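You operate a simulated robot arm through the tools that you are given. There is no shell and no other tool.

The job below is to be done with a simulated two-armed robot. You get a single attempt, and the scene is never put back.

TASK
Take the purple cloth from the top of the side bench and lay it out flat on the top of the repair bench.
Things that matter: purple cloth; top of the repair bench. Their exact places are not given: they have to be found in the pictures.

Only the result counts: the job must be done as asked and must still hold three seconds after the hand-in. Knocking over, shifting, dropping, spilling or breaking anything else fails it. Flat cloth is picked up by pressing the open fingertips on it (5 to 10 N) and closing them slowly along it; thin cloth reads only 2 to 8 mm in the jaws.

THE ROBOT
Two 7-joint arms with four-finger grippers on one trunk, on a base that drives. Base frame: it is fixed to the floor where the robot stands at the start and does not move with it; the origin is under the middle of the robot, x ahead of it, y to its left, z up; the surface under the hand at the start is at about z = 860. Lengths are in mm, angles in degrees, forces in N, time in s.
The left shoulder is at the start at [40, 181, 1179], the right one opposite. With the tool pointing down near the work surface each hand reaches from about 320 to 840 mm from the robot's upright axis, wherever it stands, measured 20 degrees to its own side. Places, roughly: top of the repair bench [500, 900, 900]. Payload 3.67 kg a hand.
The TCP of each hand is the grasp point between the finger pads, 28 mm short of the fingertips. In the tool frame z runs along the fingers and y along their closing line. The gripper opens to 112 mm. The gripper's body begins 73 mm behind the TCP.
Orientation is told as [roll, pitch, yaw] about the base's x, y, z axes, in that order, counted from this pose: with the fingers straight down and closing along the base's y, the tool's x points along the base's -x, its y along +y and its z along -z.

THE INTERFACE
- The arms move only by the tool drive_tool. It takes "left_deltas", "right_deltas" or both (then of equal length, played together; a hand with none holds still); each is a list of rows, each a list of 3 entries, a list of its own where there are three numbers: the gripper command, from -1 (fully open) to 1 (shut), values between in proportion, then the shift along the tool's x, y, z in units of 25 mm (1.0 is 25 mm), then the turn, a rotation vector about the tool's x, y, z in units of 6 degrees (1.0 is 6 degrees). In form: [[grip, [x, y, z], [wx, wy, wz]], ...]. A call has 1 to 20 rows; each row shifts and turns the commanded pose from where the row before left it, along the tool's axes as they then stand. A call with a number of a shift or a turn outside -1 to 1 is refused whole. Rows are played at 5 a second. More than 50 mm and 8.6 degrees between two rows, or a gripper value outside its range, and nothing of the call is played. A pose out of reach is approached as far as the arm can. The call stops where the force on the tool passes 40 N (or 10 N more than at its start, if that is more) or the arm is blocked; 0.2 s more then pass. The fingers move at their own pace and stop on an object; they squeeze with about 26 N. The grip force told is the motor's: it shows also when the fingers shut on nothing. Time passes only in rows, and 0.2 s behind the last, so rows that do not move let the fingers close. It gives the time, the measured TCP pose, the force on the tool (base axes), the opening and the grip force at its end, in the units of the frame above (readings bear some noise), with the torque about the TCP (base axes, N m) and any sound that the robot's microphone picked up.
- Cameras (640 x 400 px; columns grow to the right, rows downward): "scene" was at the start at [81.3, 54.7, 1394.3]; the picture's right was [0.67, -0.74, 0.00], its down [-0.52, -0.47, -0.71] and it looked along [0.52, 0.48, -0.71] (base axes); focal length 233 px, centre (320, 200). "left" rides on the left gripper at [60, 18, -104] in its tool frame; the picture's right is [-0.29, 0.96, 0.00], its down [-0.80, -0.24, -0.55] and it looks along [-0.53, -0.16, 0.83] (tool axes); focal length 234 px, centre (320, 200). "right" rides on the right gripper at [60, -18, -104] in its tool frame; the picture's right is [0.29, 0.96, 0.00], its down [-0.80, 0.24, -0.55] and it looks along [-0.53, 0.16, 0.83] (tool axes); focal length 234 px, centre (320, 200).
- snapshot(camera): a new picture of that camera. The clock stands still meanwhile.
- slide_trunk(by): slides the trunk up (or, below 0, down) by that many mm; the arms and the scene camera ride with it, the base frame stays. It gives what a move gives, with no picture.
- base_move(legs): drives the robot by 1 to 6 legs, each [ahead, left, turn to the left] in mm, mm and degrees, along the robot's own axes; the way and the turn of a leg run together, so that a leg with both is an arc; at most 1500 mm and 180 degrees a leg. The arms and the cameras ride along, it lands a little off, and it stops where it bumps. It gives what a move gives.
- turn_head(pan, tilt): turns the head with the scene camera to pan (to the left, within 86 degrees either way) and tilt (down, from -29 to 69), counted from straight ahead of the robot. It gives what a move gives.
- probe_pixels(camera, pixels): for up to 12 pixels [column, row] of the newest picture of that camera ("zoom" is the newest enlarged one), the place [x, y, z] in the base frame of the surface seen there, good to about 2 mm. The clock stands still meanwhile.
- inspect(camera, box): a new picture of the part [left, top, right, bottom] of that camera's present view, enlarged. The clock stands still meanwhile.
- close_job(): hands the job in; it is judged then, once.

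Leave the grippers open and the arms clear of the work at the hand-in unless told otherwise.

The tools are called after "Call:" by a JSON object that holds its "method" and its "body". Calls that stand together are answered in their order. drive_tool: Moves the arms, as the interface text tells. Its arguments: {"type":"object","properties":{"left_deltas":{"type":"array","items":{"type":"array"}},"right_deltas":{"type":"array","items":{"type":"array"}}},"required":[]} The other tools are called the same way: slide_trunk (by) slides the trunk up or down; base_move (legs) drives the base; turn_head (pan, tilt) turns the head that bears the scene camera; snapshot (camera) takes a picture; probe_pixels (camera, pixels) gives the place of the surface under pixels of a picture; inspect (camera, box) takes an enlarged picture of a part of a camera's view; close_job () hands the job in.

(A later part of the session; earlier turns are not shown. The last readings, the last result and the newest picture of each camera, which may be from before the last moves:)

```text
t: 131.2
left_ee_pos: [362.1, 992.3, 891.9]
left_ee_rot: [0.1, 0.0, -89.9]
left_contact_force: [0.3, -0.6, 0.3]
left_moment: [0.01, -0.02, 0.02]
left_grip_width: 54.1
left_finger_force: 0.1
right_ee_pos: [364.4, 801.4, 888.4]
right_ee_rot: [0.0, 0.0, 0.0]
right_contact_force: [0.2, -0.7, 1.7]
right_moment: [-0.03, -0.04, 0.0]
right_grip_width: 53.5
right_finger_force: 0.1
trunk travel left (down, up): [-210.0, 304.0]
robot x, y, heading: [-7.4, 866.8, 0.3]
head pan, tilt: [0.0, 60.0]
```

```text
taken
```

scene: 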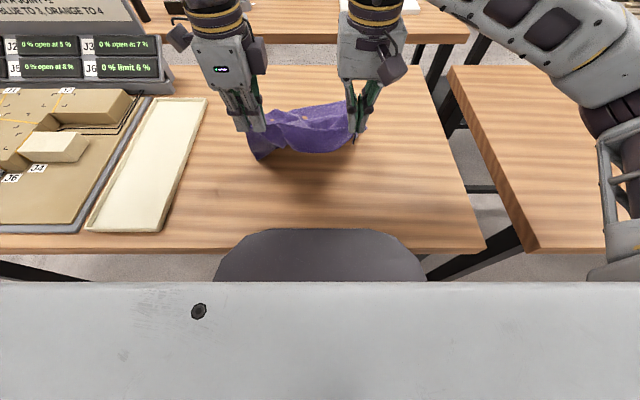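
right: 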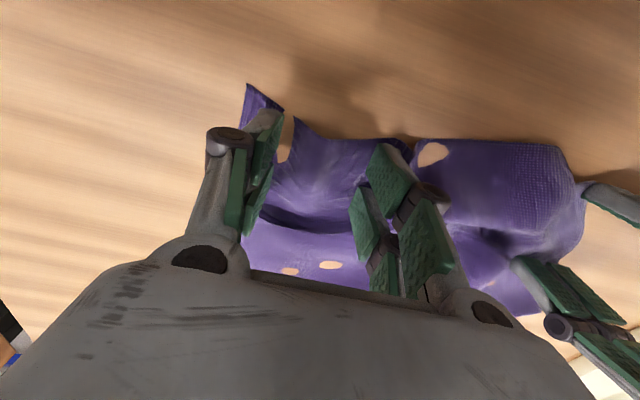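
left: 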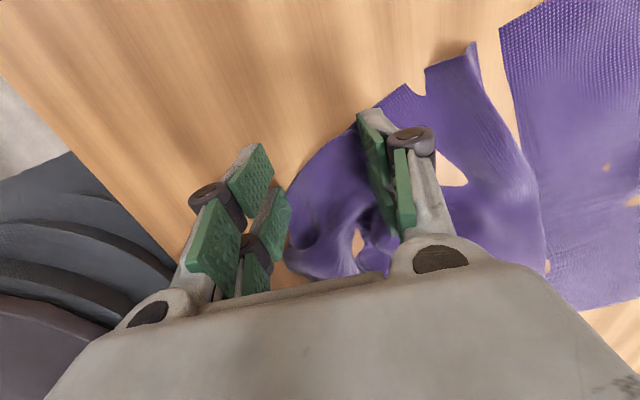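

Both jaws are open. I'll raise the hands about 90 mm and spread them sideways to look at the whole cloth.

Call:
{"method": "drive_tool", "body": {"left_deltas": [[0.036, [0, 0, -0.9], [0, 0, 0]], [0.036, [0, 0, -0.9], [0, 0, 0]], [0.036, [0, 0, -0.9], [0, 0, 0]], [0.036, [0, 0, -0.9], [0, 0, 0]], [0.036, [1, 0, 0], [0, 0, 0]], [0.036, [1, 0, 0], [0, 0, 0]], [0.036, [1, 0, 0], [0, 0, 0]], [0.036, [1, 0, 0], [0, 0, 0]], [0.036, [1, 0, 0], [0, 0, 0]]], "right_deltas": [[0.036, [0, 0, -0.9], [0, 0, 0]], [0.036, [0, 0, -0.9], [0, 0, 0]], [0.036, [0, 0, -0.9], [0, 0, 0]], [0.036, [0, 0, -0.9], [0, 0, 0]], [0.036, [0, -1, 0], [0, 0, 0]], [0.036, [0, -1, 0], [0, 0, 0]], [0.036, [0, -1, 0], [0, 0, 0]], [0.036, [0, -1, 0], [0, 0, 0]], [0.036, [0, -1, 0], [0, 0, 0]]]}}

Call:
{"method": "snapshot", "body": {"camera": "scene"}}

Call:
{"method": "inspect", "body": {"camera": "scene", "box": [200, 90, 420, 228]}}

```text
t: 133.2
left_ee_pos: [362.6, 1117.0, 981.2]
left_ee_rot: [0.1, 0.0, -89.9]
left_contact_force: [-0.2, 0.6, 0.2]
left_moment: [-0.02, 0.01, 0.0]
left_grip_width: 54.3
left_finger_force: 0.0
right_ee_pos: [362.7, 674.9, 977.0]
right_ee_rot: [0.0, -0.1, 0.2]
right_contact_force: [0.0, 0.1, 0.2]
right_moment: [0.01, 0.01, 0.0]
right_grip_width: 54.1
right_finger_force: 0.0
trunk travel left (down, up): [-210.0, 304.0]
robot x, y, heading: [-11.1, 867.7, 0.1]
head pan, tilt: [0.0, 60.0]
```

```text
taken
```

scene: 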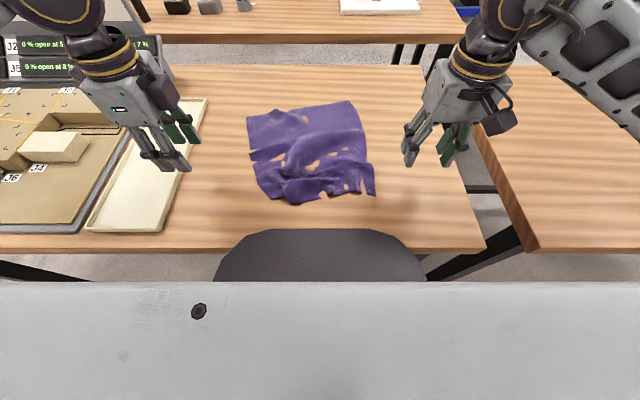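

```text
2.90 times, centred on (310, 159) of scene
```

zoom: 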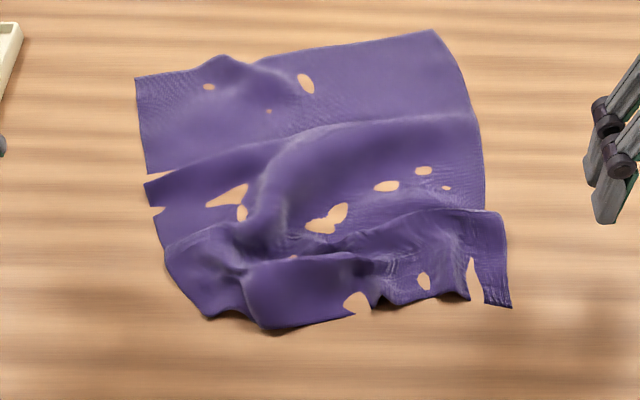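

The cloth is on the bench right side out with all the edges showing. It has some bulges, which I'll smooth by pressing fingertips and dragging the edges outward. I'll probe its outline and bulges.

Call:
{"method": "probe_pixels", "body": {"camera": "zoom", "pixels": [[140, 82], [434, 35], [480, 120], [505, 300], [215, 312], [275, 325], [168, 250], [150, 180], [340, 150], [225, 70], [420, 225], [330, 290]]}}

```text
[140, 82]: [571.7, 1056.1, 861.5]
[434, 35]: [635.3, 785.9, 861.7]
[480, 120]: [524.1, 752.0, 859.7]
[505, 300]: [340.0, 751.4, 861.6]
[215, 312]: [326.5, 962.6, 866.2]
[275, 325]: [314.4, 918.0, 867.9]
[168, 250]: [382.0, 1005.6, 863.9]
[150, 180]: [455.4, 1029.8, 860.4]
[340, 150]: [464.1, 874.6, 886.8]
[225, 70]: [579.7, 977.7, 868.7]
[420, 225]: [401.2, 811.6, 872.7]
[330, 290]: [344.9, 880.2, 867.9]
```

Corners are far-left (572,1056), far-right (635,786), near-right (340,751) and near-left (326,963). I want roughly x 290–660 and y 745–1035. I'll back the robot 60 mm for near reach, turn the left tool back to yaw 0, and shut the fingers for use as pressers.

Call:
{"method": "base_move", "body": {"legs": [[-60, 0, 0]]}}

Call:
{"method": "drive_tool", "body": {"left_deltas": [[1, [0, 0, 0], [0, 0, -1]], [1, [0, 0, 0], [0, 0, -1]], [1, [0, 0, 0], [0, 0, -1]], [1, [0, 0, 0], [0, 0, -1]], [1, [0, 0, 0], [0, 0, -1]], [1, [0, 0, 0], [0, 0, -1]], [1, [0, 0, 0], [0, 0, -1]], [1, [0, 0, 0], [0, 0, -1]], [1, [0, 0, 0], [0, 0, -1]], [1, [0, 0, 0], [0, 0, -1]], [1, [0, 0, 0], [0, 0, -1]], [1, [0, 0, 0], [0, 0, -1]], [1, [0, 0, 0], [0, 0, -1]], [1, [0, 0, 0], [0, 0, -1]], [1, [0, 0, 0], [0, 0, -0.98]]], "right_deltas": [[1, [0, 0, 0], [0, 0, 0]], [1, [0, 0, 0], [0, 0, 0]], [1, [0, 0, 0], [0, 0, 0]], [1, [0, 0, 0], [0, 0, 0]], [1, [0, 0, 0], [0, 0, 0]], [1, [0, 0, 0], [0, 0, 0]], [1, [0, 0, 0], [0, 0, 0]], [1, [0, 0, 0], [0, 0, 0]], [1, [0, 0, 0], [0, 0, 0]], [1, [0, 0, 0], [0, 0, 0]], [1, [0, 0, 0], [0, 0, 0]], [1, [0, 0, 0], [0, 0, 0]], [1, [0, 0, 0], [0, 0, 0]], [1, [0, 0, 0], [0, 0, 0]], [1, [0, 0, 0], [0, 0, 0]]]}}

Call:
{"method": "snapshot", "body": {"camera": "scene"}}

```text
t: 134.2
left_ee_pos: [302.7, 1116.7, 981.7]
left_ee_rot: [0.2, 0.0, -89.9]
left_contact_force: [-0.7, 0.0, 0.0]
left_moment: [-0.02, -0.05, 0.01]
left_grip_width: 54.3
left_finger_force: 0.1
right_ee_pos: [305.4, 675.5, 977.6]
right_ee_rot: [0.0, -0.2, 0.1]
right_contact_force: [-0.5, 0.4, 0.1]
right_moment: [0.0, -0.04, 0.0]
right_grip_width: 53.7
right_finger_force: 0.1
trunk travel left (down, up): [-210.0, 304.0]
robot x, y, heading: [-65.5, 867.5, 0.1]
head pan, tilt: [0.0, 60.0]
```

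```text
t: 137.4
left_ee_pos: [305.8, 1116.6, 980.7]
left_ee_rot: [-0.1, -0.1, 0.1]
left_contact_force: [0.1, -0.4, -0.6]
left_moment: [0.02, 0.01, -0.02]
left_grip_width: 0.2
left_finger_force: 25.9
right_ee_pos: [306.0, 676.0, 976.2]
right_ee_rot: [0.0, 0.1, 0.0]
right_contact_force: [-0.8, -0.5, 0.0]
right_moment: [0.01, 0.01, -0.02]
right_grip_width: 0.1
right_finger_force: 25.7
trunk travel left (down, up): [-210.0, 304.0]
robot x, y, heading: [-68.2, 861.7, 0.2]
head pan, tilt: [0.0, 60.0]
```

```text
taken
```

scene: 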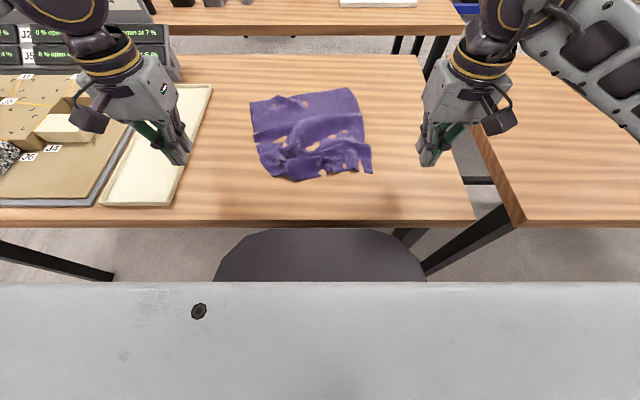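

I'll take the first pair: left hand above the far-left corner at (550,1030), right hand above the near-right corner at (362,774), both at z≈920.

Call:
{"method": "drive_tool", "body": {"left_deltas": [[1, [-0.887, -0.316, 0.222], [0, 0, 0]], [1, [-0.887, -0.316, 0.222], [0, 0, 0]], [1, [-0.887, -0.316, 0.222], [0, 0, 0]], [1, [-0.887, -0.316, 0.222], [0, 0, 0]], [1, [-0.887, -0.316, 0.222], [0, 0, 0]], [1, [-0.887, -0.316, 0.222], [0, 0, 0]], [1, [-0.887, -0.316, 0.222], [0, 0, 0]], [1, [-0.887, -0.316, 0.222], [0, 0, 0]], [1, [-0.887, -0.316, 0.222], [0, 0, 0]], [1, [-0.887, -0.316, 0.222], [0, 0, 0]], [1, [-0.887, -0.316, 0.222], [0, 0, 0]], [1, [0, 0, 0], [0, 0, 0]]], "right_deltas": [[1, [-0.204, 0.356, 0.204], [0, 0, 0]], [1, [-0.204, 0.356, 0.204], [0, 0, 0]], [1, [-0.204, 0.356, 0.204], [0, 0, 0]], [1, [-0.204, 0.356, 0.204], [0, 0, 0]], [1, [-0.204, 0.356, 0.204], [0, 0, 0]], [1, [-0.204, 0.356, 0.204], [0, 0, 0]], [1, [-0.204, 0.356, 0.204], [0, 0, 0]], [1, [-0.204, 0.356, 0.204], [0, 0, 0]], [1, [-0.204, 0.356, 0.204], [0, 0, 0]], [1, [-0.204, 0.356, 0.204], [0, 0, 0]], [1, [-0.204, 0.356, 0.204], [0, 0, 0]], [1, [0, 0, 0], [0, 0, 0]]]}}

Call:
{"method": "snapshot", "body": {"camera": "left"}}

Call:
{"method": "snapshot", "body": {"camera": "right"}}

```text
t: 140.0
left_ee_pos: [548.2, 1030.0, 920.1]
left_ee_rot: [0.0, -0.1, 0.0]
left_contact_force: [0.0, -0.1, 0.1]
left_moment: [-0.03, -0.01, 0.0]
left_grip_width: 0.0
left_finger_force: 26.1
right_ee_pos: [360.5, 773.9, 921.0]
right_ee_rot: [0.2, -0.1, 0.1]
right_contact_force: [-0.2, 0.0, -0.2]
right_moment: [0.01, 0.0, 0.01]
right_grip_width: 0.0
right_finger_force: 25.4
trunk travel left (down, up): [-210.0, 304.0]
robot x, y, heading: [-65.1, 866.0, -0.0]
head pan, tilt: [0.0, 60.0]
```

```text
taken
```

left: 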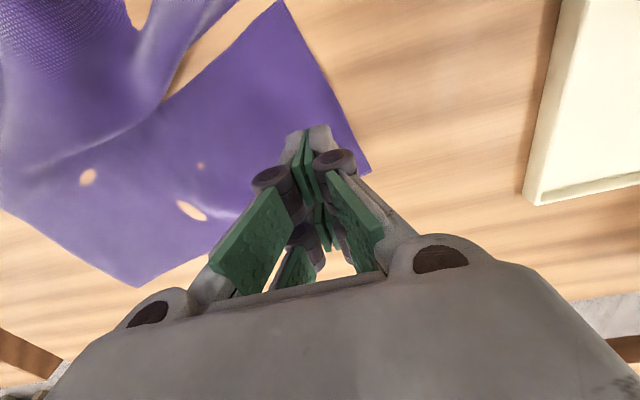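

```text
taken
```

right: 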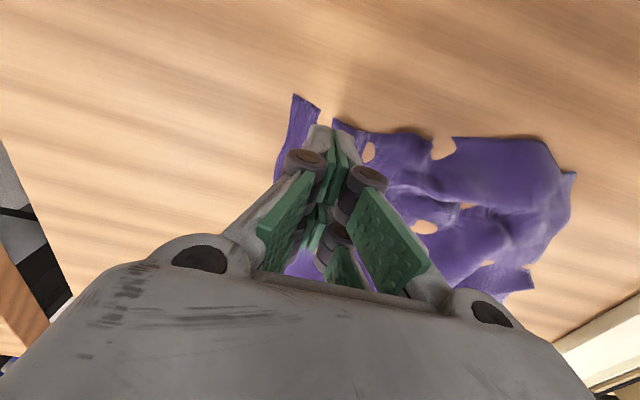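

Both are over the corners. I'll lower 31 mm to near contact.

Call:
{"method": "drive_tool", "body": {"left_deltas": [[1, [0, 0, 0.5], [0, 0, 0]], [1, [0, 0, 0.4], [0, 0, 0]], [1, [0, 0, 0.3], [0, 0, 0]], [1, [0, 0, 0], [0, 0, 0]]], "right_deltas": [[1, [0, 0, 0.5], [0, 0, 0]], [1, [0, 0, 0.4], [0, 0, 0]], [1, [0, 0, 0.3], [0, 0, 0]], [1, [0, 0, 0], [0, 0, 0]]]}}

```text
t: 141.0
left_ee_pos: [549.5, 1028.7, 890.9]
left_ee_rot: [0.0, -0.1, 0.0]
left_contact_force: [0.0, -0.3, -0.2]
left_moment: [0.0, 0.02, 0.03]
left_grip_width: 0.2
left_finger_force: 25.6
right_ee_pos: [362.6, 773.0, 890.4]
right_ee_rot: [0.0, 0.0, 0.1]
right_contact_force: [0.4, -0.6, 1.0]
right_moment: [-0.01, -0.03, 0.0]
right_grip_width: 0.0
right_finger_force: 25.3
trunk travel left (down, up): [-210.0, 304.0]
robot x, y, heading: [-63.6, 868.8, 0.1]
head pan, tilt: [0.0, 60.0]
```

Lower 3.5 mm more.

Call:
{"method": "drive_tool", "body": {"left_deltas": [[1, [0, 0, 0.1], [0, 0, 0]], [1, [0, 0, 0.05], [0, 0, 0]], [1, [0, 0, 0], [0, 0, 0]]], "right_deltas": [[1, [0, 0, 0.1], [0, 0, 0]], [1, [0, 0, 0.05], [0, 0, 0]], [1, [0, 0, 0], [0, 0, 0]]]}}

```text
t: 141.8
left_ee_pos: [549.5, 1028.9, 886.0]
left_ee_rot: [-0.1, -0.1, 0.1]
left_contact_force: [0.3, 0.5, -0.3]
left_moment: [0.0, 0.01, -0.02]
left_grip_width: 0.0
left_finger_force: 26.2
right_ee_pos: [363.6, 773.9, 886.3]
right_ee_rot: [0.0, 0.0, 0.1]
right_contact_force: [0.8, -0.7, 1.1]
right_moment: [0.01, 0.01, 0.01]
right_grip_width: 0.2
right_finger_force: 25.8
trunk travel left (down, up): [-210.0, 304.0]
robot x, y, heading: [-67.4, 867.9, -0.1]
head pan, tilt: [0.0, 60.0]
```

Down 1.2 mm more.

Call:
{"method": "drive_tool", "body": {"left_deltas": [[1, [0, 0, 0.048], [0, 0, 0]], [1, [0, 0, 0], [0, 0, 0]]], "right_deltas": [[1, [0, 0, 0.048], [0, 0, 0]], [1, [0, 0, 0], [0, 0, 0]]]}}

```text
t: 142.4
left_ee_pos: [548.8, 1029.9, 888.1]
left_ee_rot: [0.0, -0.1, 0.0]
left_contact_force: [0.1, -0.4, 1.4]
left_moment: [-0.02, 0.0, -0.02]
left_grip_width: 0.1
left_finger_force: 25.4
right_ee_pos: [363.5, 772.3, 886.9]
right_ee_rot: [0.1, -0.1, 0.1]
right_contact_force: [1.4, -0.5, 10.2]
right_moment: [-0.03, -0.16, -0.02]
right_grip_width: 0.0
right_finger_force: 26.0
trunk travel left (down, up): [-210.0, 304.0]
robot x, y, heading: [-68.4, 867.0, 0.1]
head pan, tilt: [0.0, 60.0]
```

The right presses 10 N. I'll lower the left 0.9 mm and then drag slowly apart, the left 70 mm forward and the right 40 mm back.

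Call:
{"method": "drive_tool", "body": {"left_deltas": [[1, [0, 0, 0.036], [0, 0, 0]], [1, [0, 0, 0], [0, 0, 0]], [1, [-0.28, -0.02, 0], [0, 0, 0]], [1, [-0.28, -0.02, 0], [0, 0, 0]], [1, [-0.28, -0.02, 0], [0, 0, 0]], [1, [-0.28, -0.02, 0], [0, 0, 0]], [1, [-0.28, -0.02, 0], [0, 0, 0]], [1, [0, 0, 0], [0, 0, 0]]], "right_deltas": [[1, [0, 0, 0], [0, 0, 0]], [1, [0, 0, 0], [0, 0, 0]], [1, [0.16, -0.02, 0], [0, 0, 0]], [1, [0.16, -0.02, 0], [0, 0, 0]], [1, [0.16, -0.02, 0], [0, 0, 0]], [1, [0.16, -0.02, 0], [0, 0, 0]], [1, [0.16, -0.02, 0], [0, 0, 0]], [1, [0, 0, 0], [0, 0, 0]]]}}

Call:
{"method": "inspect", "body": {"camera": "scene", "box": [200, 60, 440, 220]}}

```text
t: 144.2
left_ee_pos: [565.9, 1044.9, 892.4]
left_ee_rot: [-0.1, -0.3, 0.0]
left_contact_force: [0.6, -0.1, 0.1]
left_moment: [0.02, -0.01, -0.02]
left_grip_width: 0.2
left_finger_force: 25.9
left hand out of reach, approached as far as the arm can: row 4, 5, 6, 7
right_ee_pos: [342.0, 770.8, 886.5]
right_ee_rot: [0.1, -0.2, 0.1]
right_contact_force: [8.3, 0.9, 35.4]
right_moment: [-0.06, -0.21, 0.02]
right_grip_width: 0.2
right_finger_force: 26.0
trunk travel left (down, up): [-210.0, 304.0]
robot x, y, heading: [-66.7, 867.0, -0.1]
head pan, tilt: [0.0, 60.0]
```

```text
2.50 times, centred on (320, 140) of scene
```

zoom: 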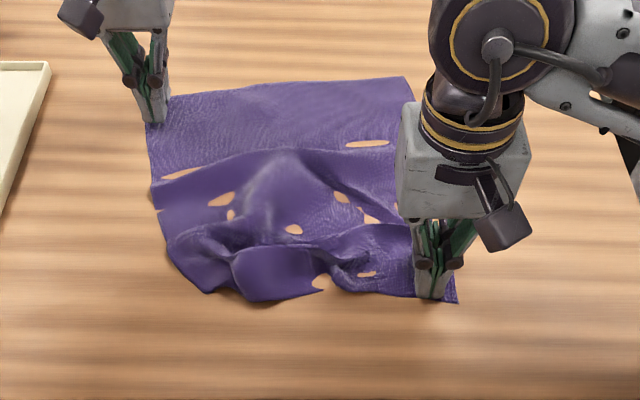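

The left ran out of reach and lifted off at (566,1045), and the right is pressing 35 N. I'll lift both now and work one corner at a time, shifting the robot sideways so each corner lies well to the working arm's own side.

Call:
{"method": "drive_tool", "body": {"left_deltas": [[1, [0, 0, -0.8], [0, 0, 0]], [1, [0.3, 0.3, -0.8], [0, 0, 0]], [1, [0.3, 0, -0.8], [0, 0, 0]]], "right_deltas": [[1, [0, 0, -0.8], [0, 0, 0]], [1, [0, 0, -0.8], [0, 0, 0]], [1, [0, 0, -0.8], [0, 0, 0]]]}}

Call:
{"method": "base_move", "body": {"legs": [[50, -160, 0]]}}

Call:
{"method": "snapshot", "body": {"camera": "scene"}}

```text
t: 145.0
left_ee_pos: [550.5, 1050.4, 950.6]
left_ee_rot: [0.1, -0.1, 0.0]
left_contact_force: [-0.3, -1.0, -0.5]
left_moment: [0.03, -0.01, 0.0]
left_grip_width: 0.0
left_finger_force: 25.3
right_ee_pos: [341.9, 768.7, 944.0]
right_ee_rot: [0.0, 0.0, 0.0]
right_contact_force: [0.0, -0.2, 1.0]
right_moment: [-0.01, 0.0, 0.01]
right_grip_width: 0.3
right_finger_force: 26.3
trunk travel left (down, up): [-210.0, 304.0]
robot x, y, heading: [-66.4, 865.2, -0.0]
head pan, tilt: [0.0, 60.0]
```

```text
t: 146.4
left_ee_pos: [586.4, 919.2, 951.2]
left_ee_rot: [0.1, 0.0, 0.5]
left_contact_force: [0.1, -0.9, 0.0]
left_moment: [0.01, 0.0, 0.0]
left_grip_width: 0.0
left_finger_force: 26.3
right_ee_pos: [382.7, 637.1, 944.0]
right_ee_rot: [0.2, 0.0, 0.6]
right_contact_force: [0.4, -0.7, -0.4]
right_moment: [0.06, 0.0, 0.02]
right_grip_width: 0.1
right_finger_force: 25.8
trunk travel left (down, up): [-210.0, 304.0]
robot x, y, heading: [-25.6, 729.0, 1.1]
head pan, tilt: [0.0, 60.0]
stopped in leg 1: the robot was blocked; the commanded pose is now the measured one
```

```text
taken
```

scene: 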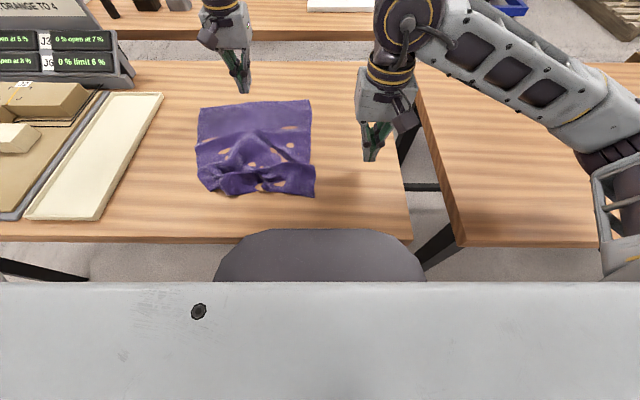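

The robot bumped something at (-26, 729), probably a bench leg. I'll check that nothing shifted by probing the bench corner and foam strip again.

Call:
{"method": "inspect", "body": {"camera": "scene", "box": [360, 120, 520, 280]}}

Call:
{"method": "probe_pixels", "body": {"camera": "scene", "pixels": [[408, 240], [410, 235], [160, 96], [98, 218], [162, 95], [462, 244], [425, 100], [428, 262], [430, 245], [400, 245]]}}

```text
2.50 times, centred on (440, 200) of scene
```

zoom: 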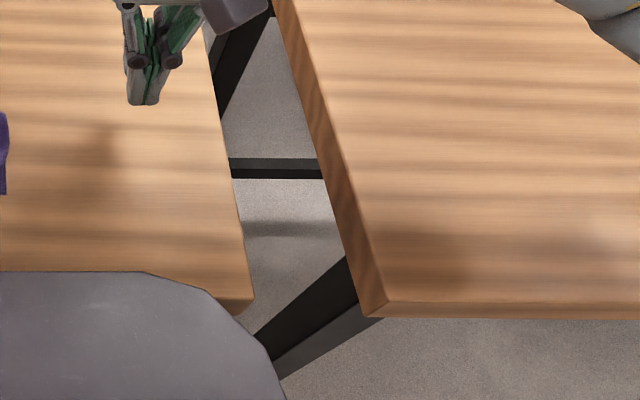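

```text
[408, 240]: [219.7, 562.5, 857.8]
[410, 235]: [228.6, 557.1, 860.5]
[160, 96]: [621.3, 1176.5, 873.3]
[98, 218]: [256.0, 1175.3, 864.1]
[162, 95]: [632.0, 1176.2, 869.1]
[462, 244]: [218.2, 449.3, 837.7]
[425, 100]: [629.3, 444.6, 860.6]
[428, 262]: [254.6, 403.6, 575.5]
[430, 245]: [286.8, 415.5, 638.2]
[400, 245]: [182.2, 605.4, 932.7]
```

The benches and strip are where they were. I'll back off to the lane used before (x≈-85) and straighten the heading, then probe the cloth.

Call:
{"method": "base_move", "body": {"legs": [[-60, 0, -1.1]]}}

Call:
{"method": "snapshot", "body": {"camera": "scene"}}

Call:
{"method": "inspect", "body": {"camera": "scene", "box": [170, 70, 350, 190]}}

```text
t: 147.4
left_ee_pos: [531.6, 910.7, 950.3]
left_ee_rot: [0.2, -0.2, -0.3]
left_contact_force: [-1.3, 0.1, 1.1]
left_moment: [0.03, -0.05, 0.03]
left_grip_width: 0.0
left_finger_force: 26.2
right_ee_pos: [322.6, 632.2, 945.2]
right_ee_rot: [0.2, -0.1, -0.2]
right_contact_force: [-0.6, 0.0, 0.6]
right_moment: [0.01, -0.06, 0.0]
right_grip_width: 0.1
right_finger_force: 25.9
trunk travel left (down, up): [-210.0, 304.0]
robot x, y, heading: [-83.2, 731.1, -0.1]
head pan, tilt: [0.0, 60.0]
```

```text
taken
```

scene: 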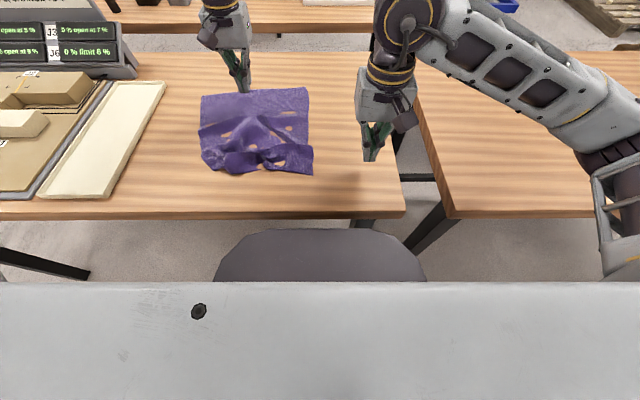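

```text
3.33 times, centred on (260, 130) of scene
```

zoom: 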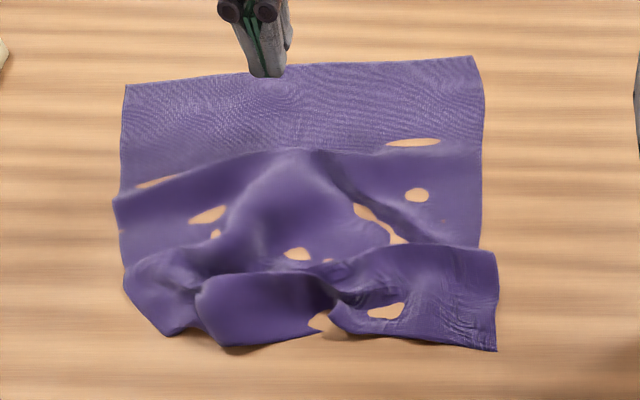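

The far part is already smooth, and the remaining bulges are in the near half. I'll probe the outline again.

Call:
{"method": "probe_pixels", "body": {"camera": "zoom", "pixels": [[128, 90], [472, 62], [480, 130], [480, 240], [494, 345], [168, 328], [235, 342], [128, 285], [118, 205], [124, 150], [320, 328], [290, 200]]}}

```text
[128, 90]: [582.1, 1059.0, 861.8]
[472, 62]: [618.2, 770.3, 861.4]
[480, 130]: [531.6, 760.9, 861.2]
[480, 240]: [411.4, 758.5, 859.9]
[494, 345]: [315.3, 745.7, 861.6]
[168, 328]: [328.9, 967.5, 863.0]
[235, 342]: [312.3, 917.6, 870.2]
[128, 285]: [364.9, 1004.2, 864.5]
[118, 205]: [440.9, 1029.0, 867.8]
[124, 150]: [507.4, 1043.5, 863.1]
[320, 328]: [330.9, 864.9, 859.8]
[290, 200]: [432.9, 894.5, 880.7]
```

The far edge spans its full 290 mm, but the cloth must be pulled forward about 70–100 mm to take up the slack. I'll bring the left hand over the far-left corner, pressing point (557,1036), and down to near contact.

Call:
{"method": "drive_tool", "body": {"left_deltas": [[1, [-0.17, 0.83, 0], [0, 0, 0]], [1, [-0.17, 0.83, 0], [0, 0, 0]], [1, [-0.17, 0.83, 0], [0, 0, 0]], [1, [-0.17, 0.83, 0], [0, 0, 0]], [1, [-0.17, 0.83, 0], [0, 0, 0]], [1, [-0.17, 0.83, 0], [0, 0, 0]], [1, [0, 0, 0.8], [0, 0, 0]], [1, [0, 0, 0.8], [0, 0, 0]], [1, [0, 0, 0.8], [0, 0, 0]], [1, [0, 0, 0.08], [0, 0, 0]], [1, [0, 0, 0], [0, 0, 0]]]}}

Call:
{"method": "snapshot", "body": {"camera": "left"}}

```text
t: 149.8
left_ee_pos: [558.9, 1036.7, 888.8]
left_ee_rot: [0.0, -0.2, -0.3]
left_contact_force: [0.4, -0.1, 0.0]
left_moment: [-0.02, 0.03, 0.03]
left_grip_width: 0.2
left_finger_force: 26.5
right_ee_pos: [322.9, 631.9, 944.4]
right_ee_rot: [0.0, 0.0, -0.3]
right_contact_force: [-0.1, 0.2, -1.0]
right_moment: [0.01, 0.01, -0.02]
right_grip_width: 0.1
right_finger_force: 25.9
trunk travel left (down, up): [-210.0, 304.0]
robot x, y, heading: [-86.3, 733.2, 0.0]
head pan, tilt: [0.0, 60.0]
```

```text
taken
```

left: 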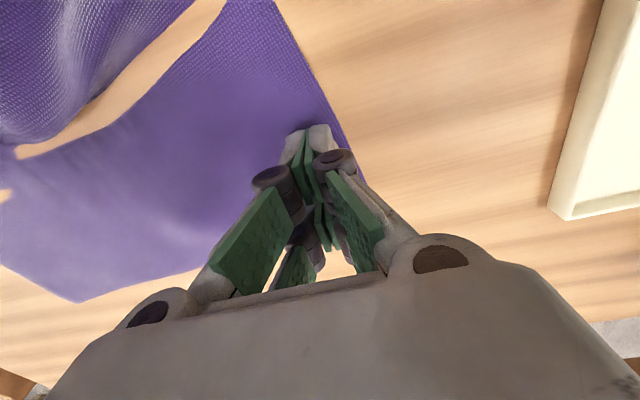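

Positioned well. I'll lower 2.5 mm, then check the force.

Call:
{"method": "drive_tool", "body": {"left_deltas": [[1, [0, 0, 0.06], [0, 0, 0]], [1, [0, 0, 0.04], [0, 0, 0]], [1, [0, 0, 0], [0, 0, 0]]]}}

```text
t: 150.6
left_ee_pos: [558.5, 1036.4, 886.7]
left_ee_rot: [0.0, -0.1, -0.4]
left_contact_force: [0.3, 0.3, 2.6]
left_moment: [0.01, -0.01, 0.03]
left_grip_width: 0.3
left_finger_force: 26.4
right_ee_pos: [322.9, 631.3, 945.2]
right_ee_rot: [0.0, 0.1, -0.1]
right_contact_force: [-0.1, 0.1, 0.1]
right_moment: [-0.03, 0.01, 0.0]
right_grip_width: 0.0
right_finger_force: 26.1
trunk travel left (down, up): [-210.0, 304.0]
robot x, y, heading: [-86.6, 731.2, -0.3]
head pan, tilt: [0.0, 60.0]
```

Contact at 2.6 N. I'll add 0.7 mm of press and drag forward 80 mm.

Call:
{"method": "drive_tool", "body": {"left_deltas": [[1, [0, 0, 0.03], [0, 0, 0]], [1, [-0.28, -0.04, 0], [0, 0, 0]], [1, [-0.28, -0.04, 0], [0, 0, 0]], [1, [-0.28, -0.04, 0], [0, 0, 0]], [1, [-0.28, -0.04, 0], [0, 0, 0]], [1, [0, 0, 0], [0, 0, 0]]]}}

Call:
{"method": "snapshot", "body": {"camera": "left"}}

```text
t: 152.0
left_ee_pos: [585.7, 1031.2, 885.8]
left_ee_rot: [0.0, -0.2, -0.4]
left_contact_force: [-2.0, -0.5, 12.2]
left_moment: [0.07, 0.18, -0.03]
left_grip_width: 0.0
left_finger_force: 26.4
right_ee_pos: [322.3, 633.1, 946.5]
right_ee_rot: [0.1, 0.0, -0.1]
right_contact_force: [-0.1, -0.4, 0.4]
right_moment: [0.01, 0.02, 0.03]
right_grip_width: 0.0
right_finger_force: 26.4
trunk travel left (down, up): [-210.0, 304.0]
robot x, y, heading: [-84.3, 731.5, -0.3]
head pan, tilt: [0.0, 60.0]
```

```text
taken
```

left: 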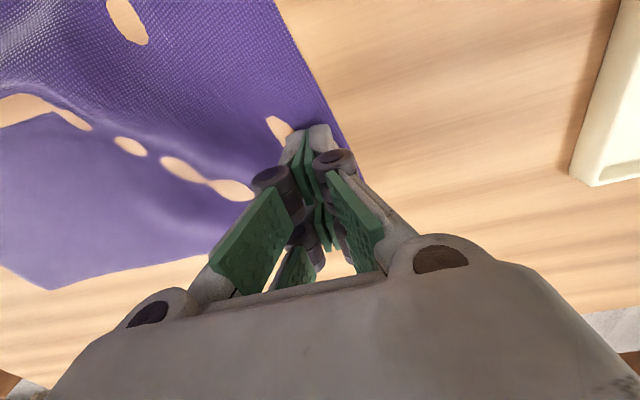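

The cloth follows the fingertips at 12 N. I'll continue 70 mm forward.

Call:
{"method": "drive_tool", "body": {"left_deltas": [[1, [-0.28, -0.02, 0], [0, 0, 0]], [1, [-0.28, -0.02, 0], [0, 0, 0]], [1, [-0.28, -0.02, 0], [0, 0, 0]], [1, [-0.28, -0.02, 0], [0, 0, 0]], [1, [-0.28, -0.02, 0], [0, 0, 0]], [1, [-0.28, -0.02, 0], [0, 0, 0]], [1, [-0.28, -0.02, 0], [0, 0, 0]], [1, [-0.28, -0.02, 0], [0, 0, 0]], [1, [-0.28, -0.02, 0], [0, 0, 0]], [1, [0, 0, 0], [0, 0, 0]]]}}

Call:
{"method": "inspect", "body": {"camera": "scene", "box": [170, 50, 350, 190]}}

```text
t: 154.2
left_ee_pos: [618.5, 1034.9, 887.2]
left_ee_rot: [0.0, -0.1, -0.3]
left_contact_force: [-0.6, -0.7, -0.2]
left_moment: [-0.01, -0.01, -0.01]
left_grip_width: 0.0
left_finger_force: 25.9
left hand out of reach, approached as far as the arm can: row 5, 6, 7, 8, 9
right_ee_pos: [323.1, 631.9, 944.0]
right_ee_rot: [0.0, 0.0, -0.2]
right_contact_force: [-0.1, -0.3, 0.2]
right_moment: [0.03, 0.05, 0.0]
right_grip_width: 0.1
right_finger_force: 25.8
trunk travel left (down, up): [-210.0, 304.0]
robot x, y, heading: [-81.6, 735.6, -0.3]
head pan, tilt: [0.0, 60.0]
```

```text
2.86 times, centred on (260, 120) of scene
```

zoom: 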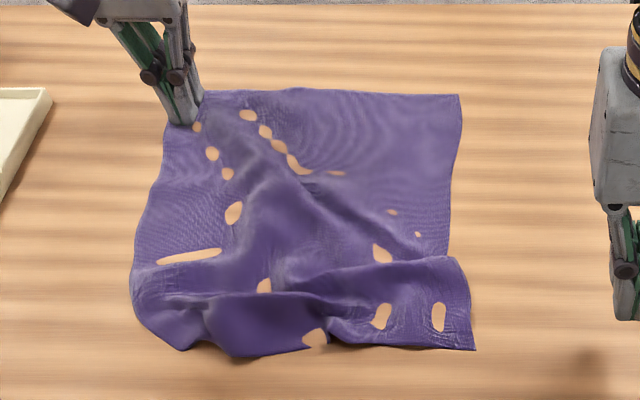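

The left reached its limit at x≈618 and the far-left corner is now well forward. I'll lift it and move to the near-left corner, above (352,985).

Call:
{"method": "drive_tool", "body": {"left_deltas": [[1, [0, 0, -0.8], [0, 0, 0]], [1, [0, 0, -0.8], [0, 0, 0]], [1, [0.88, -0.16, 0], [0, 0, 0]], [1, [0.88, -0.16, 0], [0, 0, 0]], [1, [0.88, -0.16, 0], [0, 0, 0]], [1, [0.88, -0.16, 0], [0, 0, 0]], [1, [0.88, -0.16, 0], [0, 0, 0]], [1, [0.88, -0.16, 0], [0, 0, 0]], [1, [0.88, -0.16, 0], [0, 0, 0]], [1, [0.88, -0.16, 0], [0, 0, 0]], [1, [0.88, -0.16, 0], [0, 0, 0]], [1, [0.88, -0.16, 0], [0, 0, 0]], [1, [0.88, -0.16, 0], [0, 0, 0]], [1, [0.88, -0.16, 0], [0, 0, 0]], [1, [0, 0, 0], [0, 0, 0]]]}}

Call:
{"method": "snapshot", "body": {"camera": "left"}}

Call:
{"method": "inspect", "body": {"camera": "scene", "box": [170, 50, 350, 190]}}

```text
t: 157.4
left_ee_pos: [354.6, 987.0, 925.2]
left_ee_rot: [0.0, 0.0, -0.3]
left_contact_force: [-0.7, -0.2, 0.2]
left_moment: [-0.01, 0.0, 0.02]
left_grip_width: 0.0
left_finger_force: 26.1
right_ee_pos: [322.8, 632.5, 943.8]
right_ee_rot: [0.1, 0.0, -0.2]
right_contact_force: [0.6, -0.6, 0.3]
right_moment: [0.0, 0.02, -0.01]
right_grip_width: 0.0
right_finger_force: 25.4
trunk travel left (down, up): [-210.0, 304.0]
robot x, y, heading: [-90.7, 732.0, -0.1]
head pan, tilt: [0.0, 60.0]
```

```text
taken
```

left: 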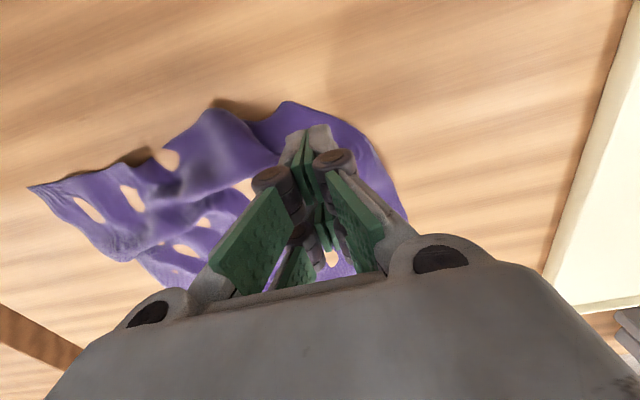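

```text
2.86 times, centred on (260, 120) of scene
```

zoom: 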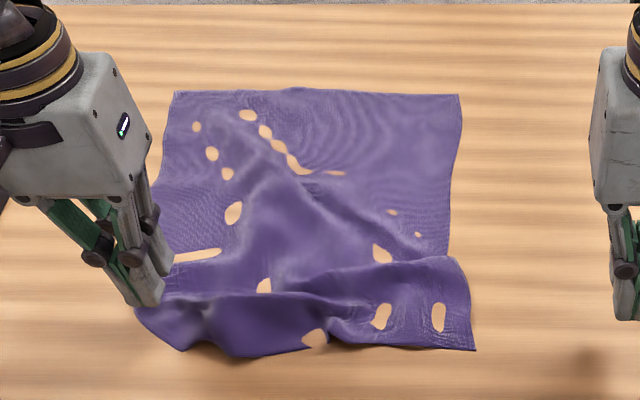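

The near-left corner looks rounded and may be tucked under. I'll move the left hand aside by 70 mm to get a clear close view of it.

Call:
{"method": "drive_tool", "body": {"left_deltas": [[1, [0.4, 0.8, -0.4], [0, 0, 0]], [1, [0.4, 0.8, -0.4], [0, 0, 0]], [1, [0.4, 0.8, -0.4], [0, 0, 0]], [1, [0.4, 0.8, 0], [0, 0, 0]]]}}

Call:
{"method": "snapshot", "body": {"camera": "left"}}

Call:
{"method": "inspect", "body": {"camera": "scene", "box": [190, 110, 320, 190]}}

```text
t: 158.4
left_ee_pos: [316.0, 1068.4, 956.4]
left_ee_rot: [0.0, -0.1, -0.5]
left_contact_force: [0.9, -0.1, -0.1]
left_moment: [-0.01, -0.02, 0.03]
left_grip_width: 0.0
left_finger_force: 26.0
right_ee_pos: [322.9, 632.6, 945.3]
right_ee_rot: [0.1, -0.1, -0.2]
right_contact_force: [-0.2, 0.1, 0.7]
right_moment: [-0.04, -0.01, -0.01]
right_grip_width: 0.0
right_finger_force: 25.8
trunk travel left (down, up): [-210.0, 304.0]
robot x, y, heading: [-84.3, 734.2, -0.2]
head pan, tilt: [0.0, 60.0]
```

```text
taken
```

left: 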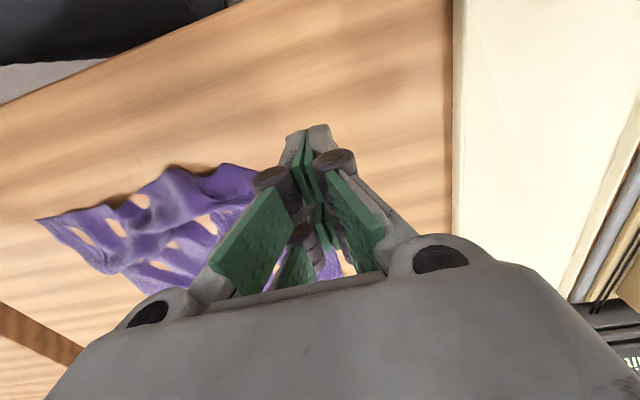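

```text
4.92 times, centred on (255, 150) of scene
```

zoom: 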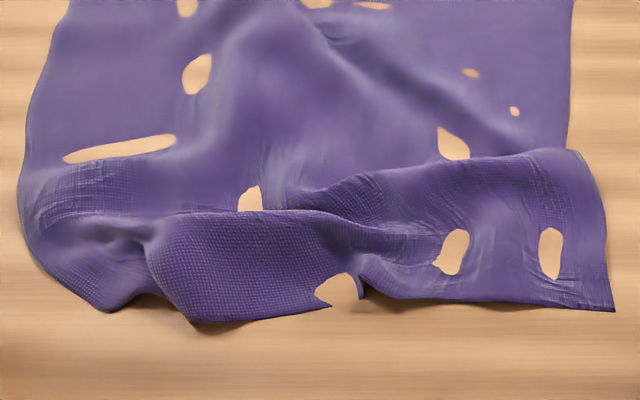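

I'll probe points along this near part to choose pressing spots.

Call:
{"method": "probe_pixels", "body": {"camera": "zoom", "pixels": [[80, 270], [30, 225], [105, 303], [60, 250], [200, 315], [240, 280], [350, 285], [420, 290], [600, 300], [150, 280], [260, 225], [25, 170]]}}

```text
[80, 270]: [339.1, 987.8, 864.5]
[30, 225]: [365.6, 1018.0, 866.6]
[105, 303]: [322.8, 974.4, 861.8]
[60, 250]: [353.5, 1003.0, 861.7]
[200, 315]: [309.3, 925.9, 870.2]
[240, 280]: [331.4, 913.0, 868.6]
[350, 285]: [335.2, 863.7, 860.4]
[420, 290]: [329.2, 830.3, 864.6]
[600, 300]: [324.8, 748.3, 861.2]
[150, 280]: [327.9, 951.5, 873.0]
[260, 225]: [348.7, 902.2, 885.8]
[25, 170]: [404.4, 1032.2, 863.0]
```

The corner seems only pulled in, at about (323,975). I'll press just inside it at (345,983) and drag it outward, toward the robot and left.

Call:
{"method": "drive_tool", "body": {"left_deltas": [[1, [-0.29, -0.85, 0.2], [0, 0, 0]], [1, [-0.29, -0.85, 0.2], [0, 0, 0]], [1, [-0.29, -0.85, 0.2], [0, 0, 0]], [1, [-0.29, -0.85, 0.2], [0, 0, 0]], [1, [0, 0, 0.7], [0, 0, 0]], [1, [0, 0, 0.7], [0, 0, 0]], [1, [0, 0, 0.4], [0, 0, 0]], [1, [0, 0, 0], [0, 0, 0]]]}}

```text
t: 160.2
left_ee_pos: [343.8, 982.1, 891.9]
left_ee_rot: [-0.1, 0.0, -0.3]
left_contact_force: [-0.4, 0.1, 0.6]
left_moment: [-0.02, -0.01, 0.01]
left_grip_width: 0.1
left_finger_force: 26.1
right_ee_pos: [322.0, 632.0, 945.0]
right_ee_rot: [0.1, 0.0, -0.2]
right_contact_force: [0.1, -0.2, 0.0]
right_moment: [0.01, -0.04, -0.02]
right_grip_width: 0.1
right_finger_force: 26.0
trunk travel left (down, up): [-210.0, 304.0]
robot x, y, heading: [-84.6, 733.1, -0.0]
head pan, tilt: [0.0, 60.0]
```

Lower 4.5 mm and check.

Call:
{"method": "drive_tool", "body": {"left_deltas": [[1, [0, 0, 0.1], [0, 0, 0]], [1, [0, 0, 0.08], [0, 0, 0]], [1, [0, 0, 0], [0, 0, 0]]]}}

```text
t: 161.0
left_ee_pos: [343.9, 982.4, 889.5]
left_ee_rot: [0.0, -0.2, -0.3]
left_contact_force: [0.2, 0.9, 0.6]
left_moment: [0.01, 0.02, -0.02]
left_grip_width: 0.0
left_finger_force: 26.4
right_ee_pos: [323.4, 632.1, 944.8]
right_ee_rot: [-0.1, -0.1, -0.2]
right_contact_force: [1.0, -1.3, -0.5]
right_moment: [0.0, 0.0, 0.01]
right_grip_width: 0.0
right_finger_force: 26.5
trunk travel left (down, up): [-210.0, 304.0]
robot x, y, heading: [-83.1, 733.1, -0.3]
head pan, tilt: [0.0, 60.0]
```

Another 1.8 mm.

Call:
{"method": "drive_tool", "body": {"left_deltas": [[1, [0, 0, 0.05], [0, 0, 0]], [1, [0, 0, 0.022], [0, 0, 0]], [1, [0, 0, 0], [0, 0, 0]]]}}

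```text
t: 161.8
left_ee_pos: [343.2, 982.3, 887.4]
left_ee_rot: [-0.1, -0.2, -0.2]
left_contact_force: [0.9, 1.0, 5.6]
left_moment: [0.01, 0.02, 0.05]
left_grip_width: 0.0
left_finger_force: 26.1
right_ee_pos: [323.8, 631.9, 944.7]
right_ee_rot: [0.0, 0.0, -0.2]
right_contact_force: [-0.6, -0.2, 0.1]
right_moment: [-0.01, -0.02, -0.01]
right_grip_width: 0.1
right_finger_force: 25.7
trunk travel left (down, up): [-210.0, 304.0]
robot x, y, heading: [-85.2, 733.9, -0.3]
head pan, tilt: [0.0, 60.0]
```

The press is 5.6 N. I'll add 0.4 mm and drag 35 mm back and 55 mm left.

Call:
{"method": "drive_tool", "body": {"left_deltas": [[1, [0, 0, 0.016], [0, 0, 0]], [1, [0.14, 0.22, 0], [0, 0, 0]], [1, [0.14, 0.22, 0], [0, 0, 0]], [1, [0.14, 0.22, 0], [0, 0, 0]], [1, [0.14, 0.22, 0], [0, 0, 0]], [1, [0.14, 0.22, 0], [0, 0, 0]], [1, [0.14, 0.22, 0], [0, 0, 0]], [1, [0.14, 0.22, 0], [0, 0, 0]], [1, [0.14, 0.22, 0], [0, 0, 0]], [1, [0.14, 0.22, 0], [0, 0, 0]], [1, [0.14, 0.22, 0], [0, 0, 0]], [1, [0, 0, 0], [0, 0, 0]]]}}

Call:
{"method": "inspect", "body": {"camera": "scene", "box": [170, 70, 350, 190]}}

Call:
{"method": "snapshot", "body": {"camera": "left"}}

```text
t: 164.4
left_ee_pos: [308.2, 1036.1, 885.5]
left_ee_rot: [0.1, 0.0, -0.5]
left_contact_force: [2.3, -2.6, 20.7]
left_moment: [-0.15, 0.0, 0.02]
left_grip_width: 0.4
left_finger_force: 26.3
right_ee_pos: [322.7, 632.4, 945.6]
right_ee_rot: [0.1, -0.1, -0.3]
right_contact_force: [-0.4, -0.4, 0.1]
right_moment: [0.03, 0.02, -0.01]
right_grip_width: 0.0
right_finger_force: 25.8
trunk travel left (down, up): [-210.0, 304.0]
robot x, y, heading: [-84.1, 732.1, -0.1]
head pan, tilt: [0.0, 60.0]
```

```text
3.33 times, centred on (260, 130) of scene
```

zoom: 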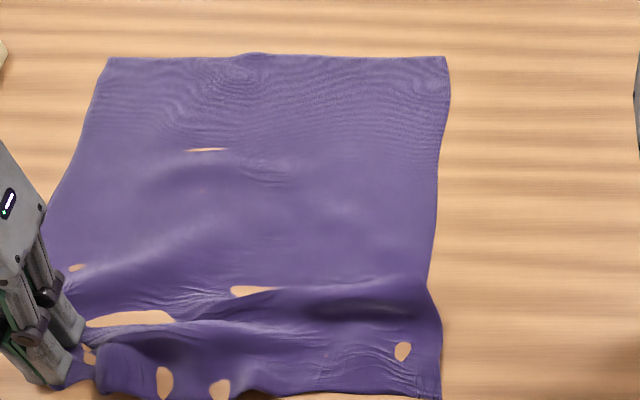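

```text
taken
```

left: 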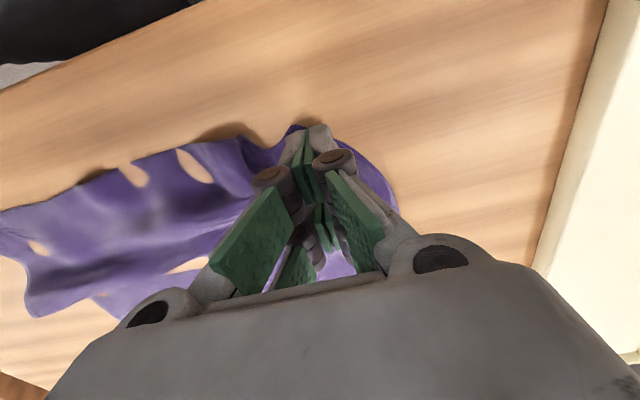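

That smoothed most of the cloth. I'll lift the left hand, move it aside and look again.

Call:
{"method": "drive_tool", "body": {"left_deltas": [[1, [0, 0, -0.8], [0, 0, 0]], [1, [0, 0, -0.8], [0, 0, 0]], [1, [0, 0.8, -0.4], [0, 0, 0]], [1, [0, 0.8, 0], [0, 0, 0]], [1, [0, 0.6, 0], [0, 0, 0]]]}}

Call:
{"method": "snapshot", "body": {"camera": "scene"}}

Call:
{"method": "inspect", "body": {"camera": "scene", "box": [160, 70, 340, 200]}}

```text
t: 165.6
left_ee_pos: [309.0, 1093.0, 937.3]
left_ee_rot: [-0.1, -0.1, -0.3]
left_contact_force: [0.7, 0.5, 0.8]
left_moment: [0.0, 0.01, -0.01]
left_grip_width: 0.0
left_finger_force: 25.6
right_ee_pos: [323.4, 632.2, 945.4]
right_ee_rot: [0.0, 0.0, -0.2]
right_contact_force: [1.4, 0.2, 0.7]
right_moment: [-0.03, -0.01, 0.02]
right_grip_width: 0.0
right_finger_force: 26.2
trunk travel left (down, up): [-210.0, 304.0]
robot x, y, heading: [-85.2, 728.0, -0.2]
head pan, tilt: [0.0, 60.0]
```

```text
taken
```

scene: 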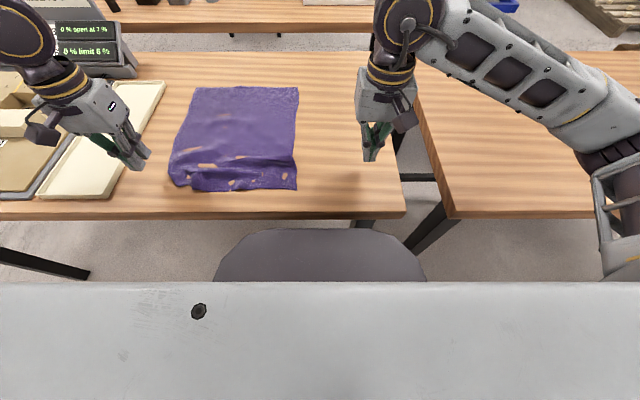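

```text
3.08 times, centred on (250, 135) of scene
```

zoom: 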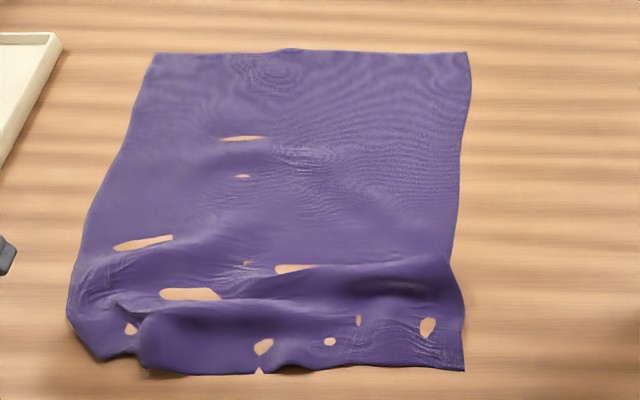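

Much flatter. I'll probe the outline and the remaining ridges.

Call:
{"method": "probe_pixels", "body": {"camera": "zoom", "pixels": [[158, 57], [464, 57], [455, 230], [462, 366], [105, 355], [72, 310], [150, 368], [250, 372], [360, 362], [180, 315], [300, 290], [400, 280]]}}

```text
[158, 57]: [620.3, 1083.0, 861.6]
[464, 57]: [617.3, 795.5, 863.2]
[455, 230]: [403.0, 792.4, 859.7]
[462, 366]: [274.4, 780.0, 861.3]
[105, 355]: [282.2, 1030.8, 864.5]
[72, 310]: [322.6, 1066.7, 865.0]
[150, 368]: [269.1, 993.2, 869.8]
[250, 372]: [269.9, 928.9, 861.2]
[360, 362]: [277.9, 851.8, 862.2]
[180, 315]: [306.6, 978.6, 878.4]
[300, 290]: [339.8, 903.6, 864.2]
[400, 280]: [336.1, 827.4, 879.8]
```

The cloth now spans x≈272–620, with about 40 mm of slack left as low ridges at x≈300–340. I'll pull the far edge forward by about 40 mm, corner by corner, with the left hand. I'll move the robot 70 mm left so the far-left corner lies about 20° to that arm's side, raising the hands first.

Call:
{"method": "drive_tool", "body": {"left_deltas": [[1, [0, 0, -0.8], [0, 0, 0]], [1, [0, 0, -0.8], [0, 0, 0]]], "right_deltas": [[1, [0, 0, -0.8], [0, 0, 0]], [1, [0, 0, -0.8], [0, 0, 0]]]}}

Call:
{"method": "base_move", "body": {"legs": [[0, 68, 0]]}}

```text
t: 166.2
left_ee_pos: [310.9, 1093.2, 978.4]
left_ee_rot: [-0.1, -0.1, -0.4]
left_contact_force: [0.2, -0.1, 0.0]
left_moment: [-0.03, 0.01, 0.0]
left_grip_width: 0.0
left_finger_force: 25.8
right_ee_pos: [320.9, 630.9, 986.7]
right_ee_rot: [0.0, 0.0, -0.2]
right_contact_force: [0.2, 0.3, -0.2]
right_moment: [0.0, 0.01, -0.01]
right_grip_width: 0.0
right_finger_force: 26.1
trunk travel left (down, up): [-210.0, 304.0]
robot x, y, heading: [-85.3, 728.8, -0.3]
head pan, tilt: [0.0, 60.0]
```

```text
t: 167.2
left_ee_pos: [311.6, 1160.5, 977.4]
left_ee_rot: [-0.1, -0.2, -0.6]
left_contact_force: [0.3, 0.6, 0.1]
left_moment: [-0.06, 0.0, 0.0]
left_grip_width: 0.0
left_finger_force: 26.4
right_ee_pos: [321.2, 700.6, 987.3]
right_ee_rot: [0.0, 0.0, -0.3]
right_contact_force: [-0.1, -0.5, -0.3]
right_moment: [-0.08, 0.02, 0.02]
right_grip_width: 0.1
right_finger_force: 25.5
trunk travel left (down, up): [-210.0, 304.0]
robot x, y, heading: [-85.3, 796.4, -0.5]
head pan, tilt: [0.0, 60.0]
```

I'll bring the left hand over the far-left corner at (597,1060), z≈920.

Call:
{"method": "drive_tool", "body": {"left_deltas": [[1, [-0.877, -0.308, 0.1], [0, 0, 0]], [1, [-0.877, -0.308, 0.1], [0, 0, 0]], [1, [-0.877, -0.308, 0.1], [0, 0, 0]], [1, [-0.877, -0.308, 0.1], [0, 0, 0]], [1, [-0.877, -0.308, 0.1], [0, 0, 0]], [1, [-0.877, -0.308, 0.2], [0, 0, 0]], [1, [-0.877, -0.308, 0.2], [0, 0, 0]], [1, [-0.877, -0.308, 0.2], [0, 0, 0]], [1, [-0.877, -0.308, 0.2], [0, 0, 0]], [1, [-0.877, -0.308, 0.2], [0, 0, 0]], [1, [-0.877, -0.308, 0.2], [0, 0, 0]], [1, [-0.877, -0.308, 0.3], [0, 0, 0]], [1, [-0.877, -0.308, 0.3], [0, 0, 0]], [1, [0, 0, 0.6], [0, 0, 0]], [1, [0, 0, 0.4], [0, 0, 0]], [1, [0, 0, 0], [0, 0, 0]]]}}

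Call:
{"method": "snapshot", "body": {"camera": "left"}}

```text
t: 170.6
left_ee_pos: [595.5, 1055.9, 896.7]
left_ee_rot: [0.1, -0.1, -0.5]
left_contact_force: [-0.7, -0.1, -0.5]
left_moment: [0.02, -0.03, -0.01]
left_grip_width: 0.0
left_finger_force: 26.4
right_ee_pos: [319.9, 698.5, 987.2]
right_ee_rot: [0.0, 0.0, -0.4]
right_contact_force: [0.3, -0.1, 0.0]
right_moment: [0.03, -0.04, -0.04]
right_grip_width: 0.0
right_finger_force: 26.1
trunk travel left (down, up): [-210.0, 304.0]
robot x, y, heading: [-83.4, 800.8, -0.6]
head pan, tilt: [0.0, 60.0]
```

```text
taken
```

left: 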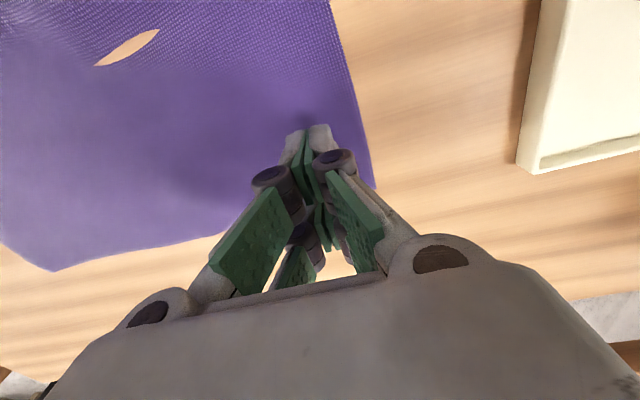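

Over the corner. I'll lower 9.5 mm toward contact.

Call:
{"method": "drive_tool", "body": {"left_deltas": [[1, [0, 0, 0.2], [0, 0, 0]], [1, [0, 0, 0.1], [0, 0, 0]], [1, [0, 0, 0.08], [0, 0, 0]], [1, [0, 0, 0], [0, 0, 0]]]}}

```text
t: 171.6
left_ee_pos: [596.3, 1057.3, 886.1]
left_ee_rot: [0.1, 0.0, -0.6]
left_contact_force: [0.0, 0.2, 2.7]
left_moment: [0.0, -0.02, -0.01]
left_grip_width: 0.1
left_finger_force: 26.5
right_ee_pos: [321.4, 697.6, 987.1]
right_ee_rot: [0.1, -0.1, -0.5]
right_contact_force: [-0.1, 0.2, 0.3]
right_moment: [0.02, 0.03, -0.02]
right_grip_width: 0.0
right_finger_force: 26.2
trunk travel left (down, up): [-210.0, 304.0]
robot x, y, heading: [-83.1, 796.0, -0.7]
head pan, tilt: [0.0, 60.0]
```

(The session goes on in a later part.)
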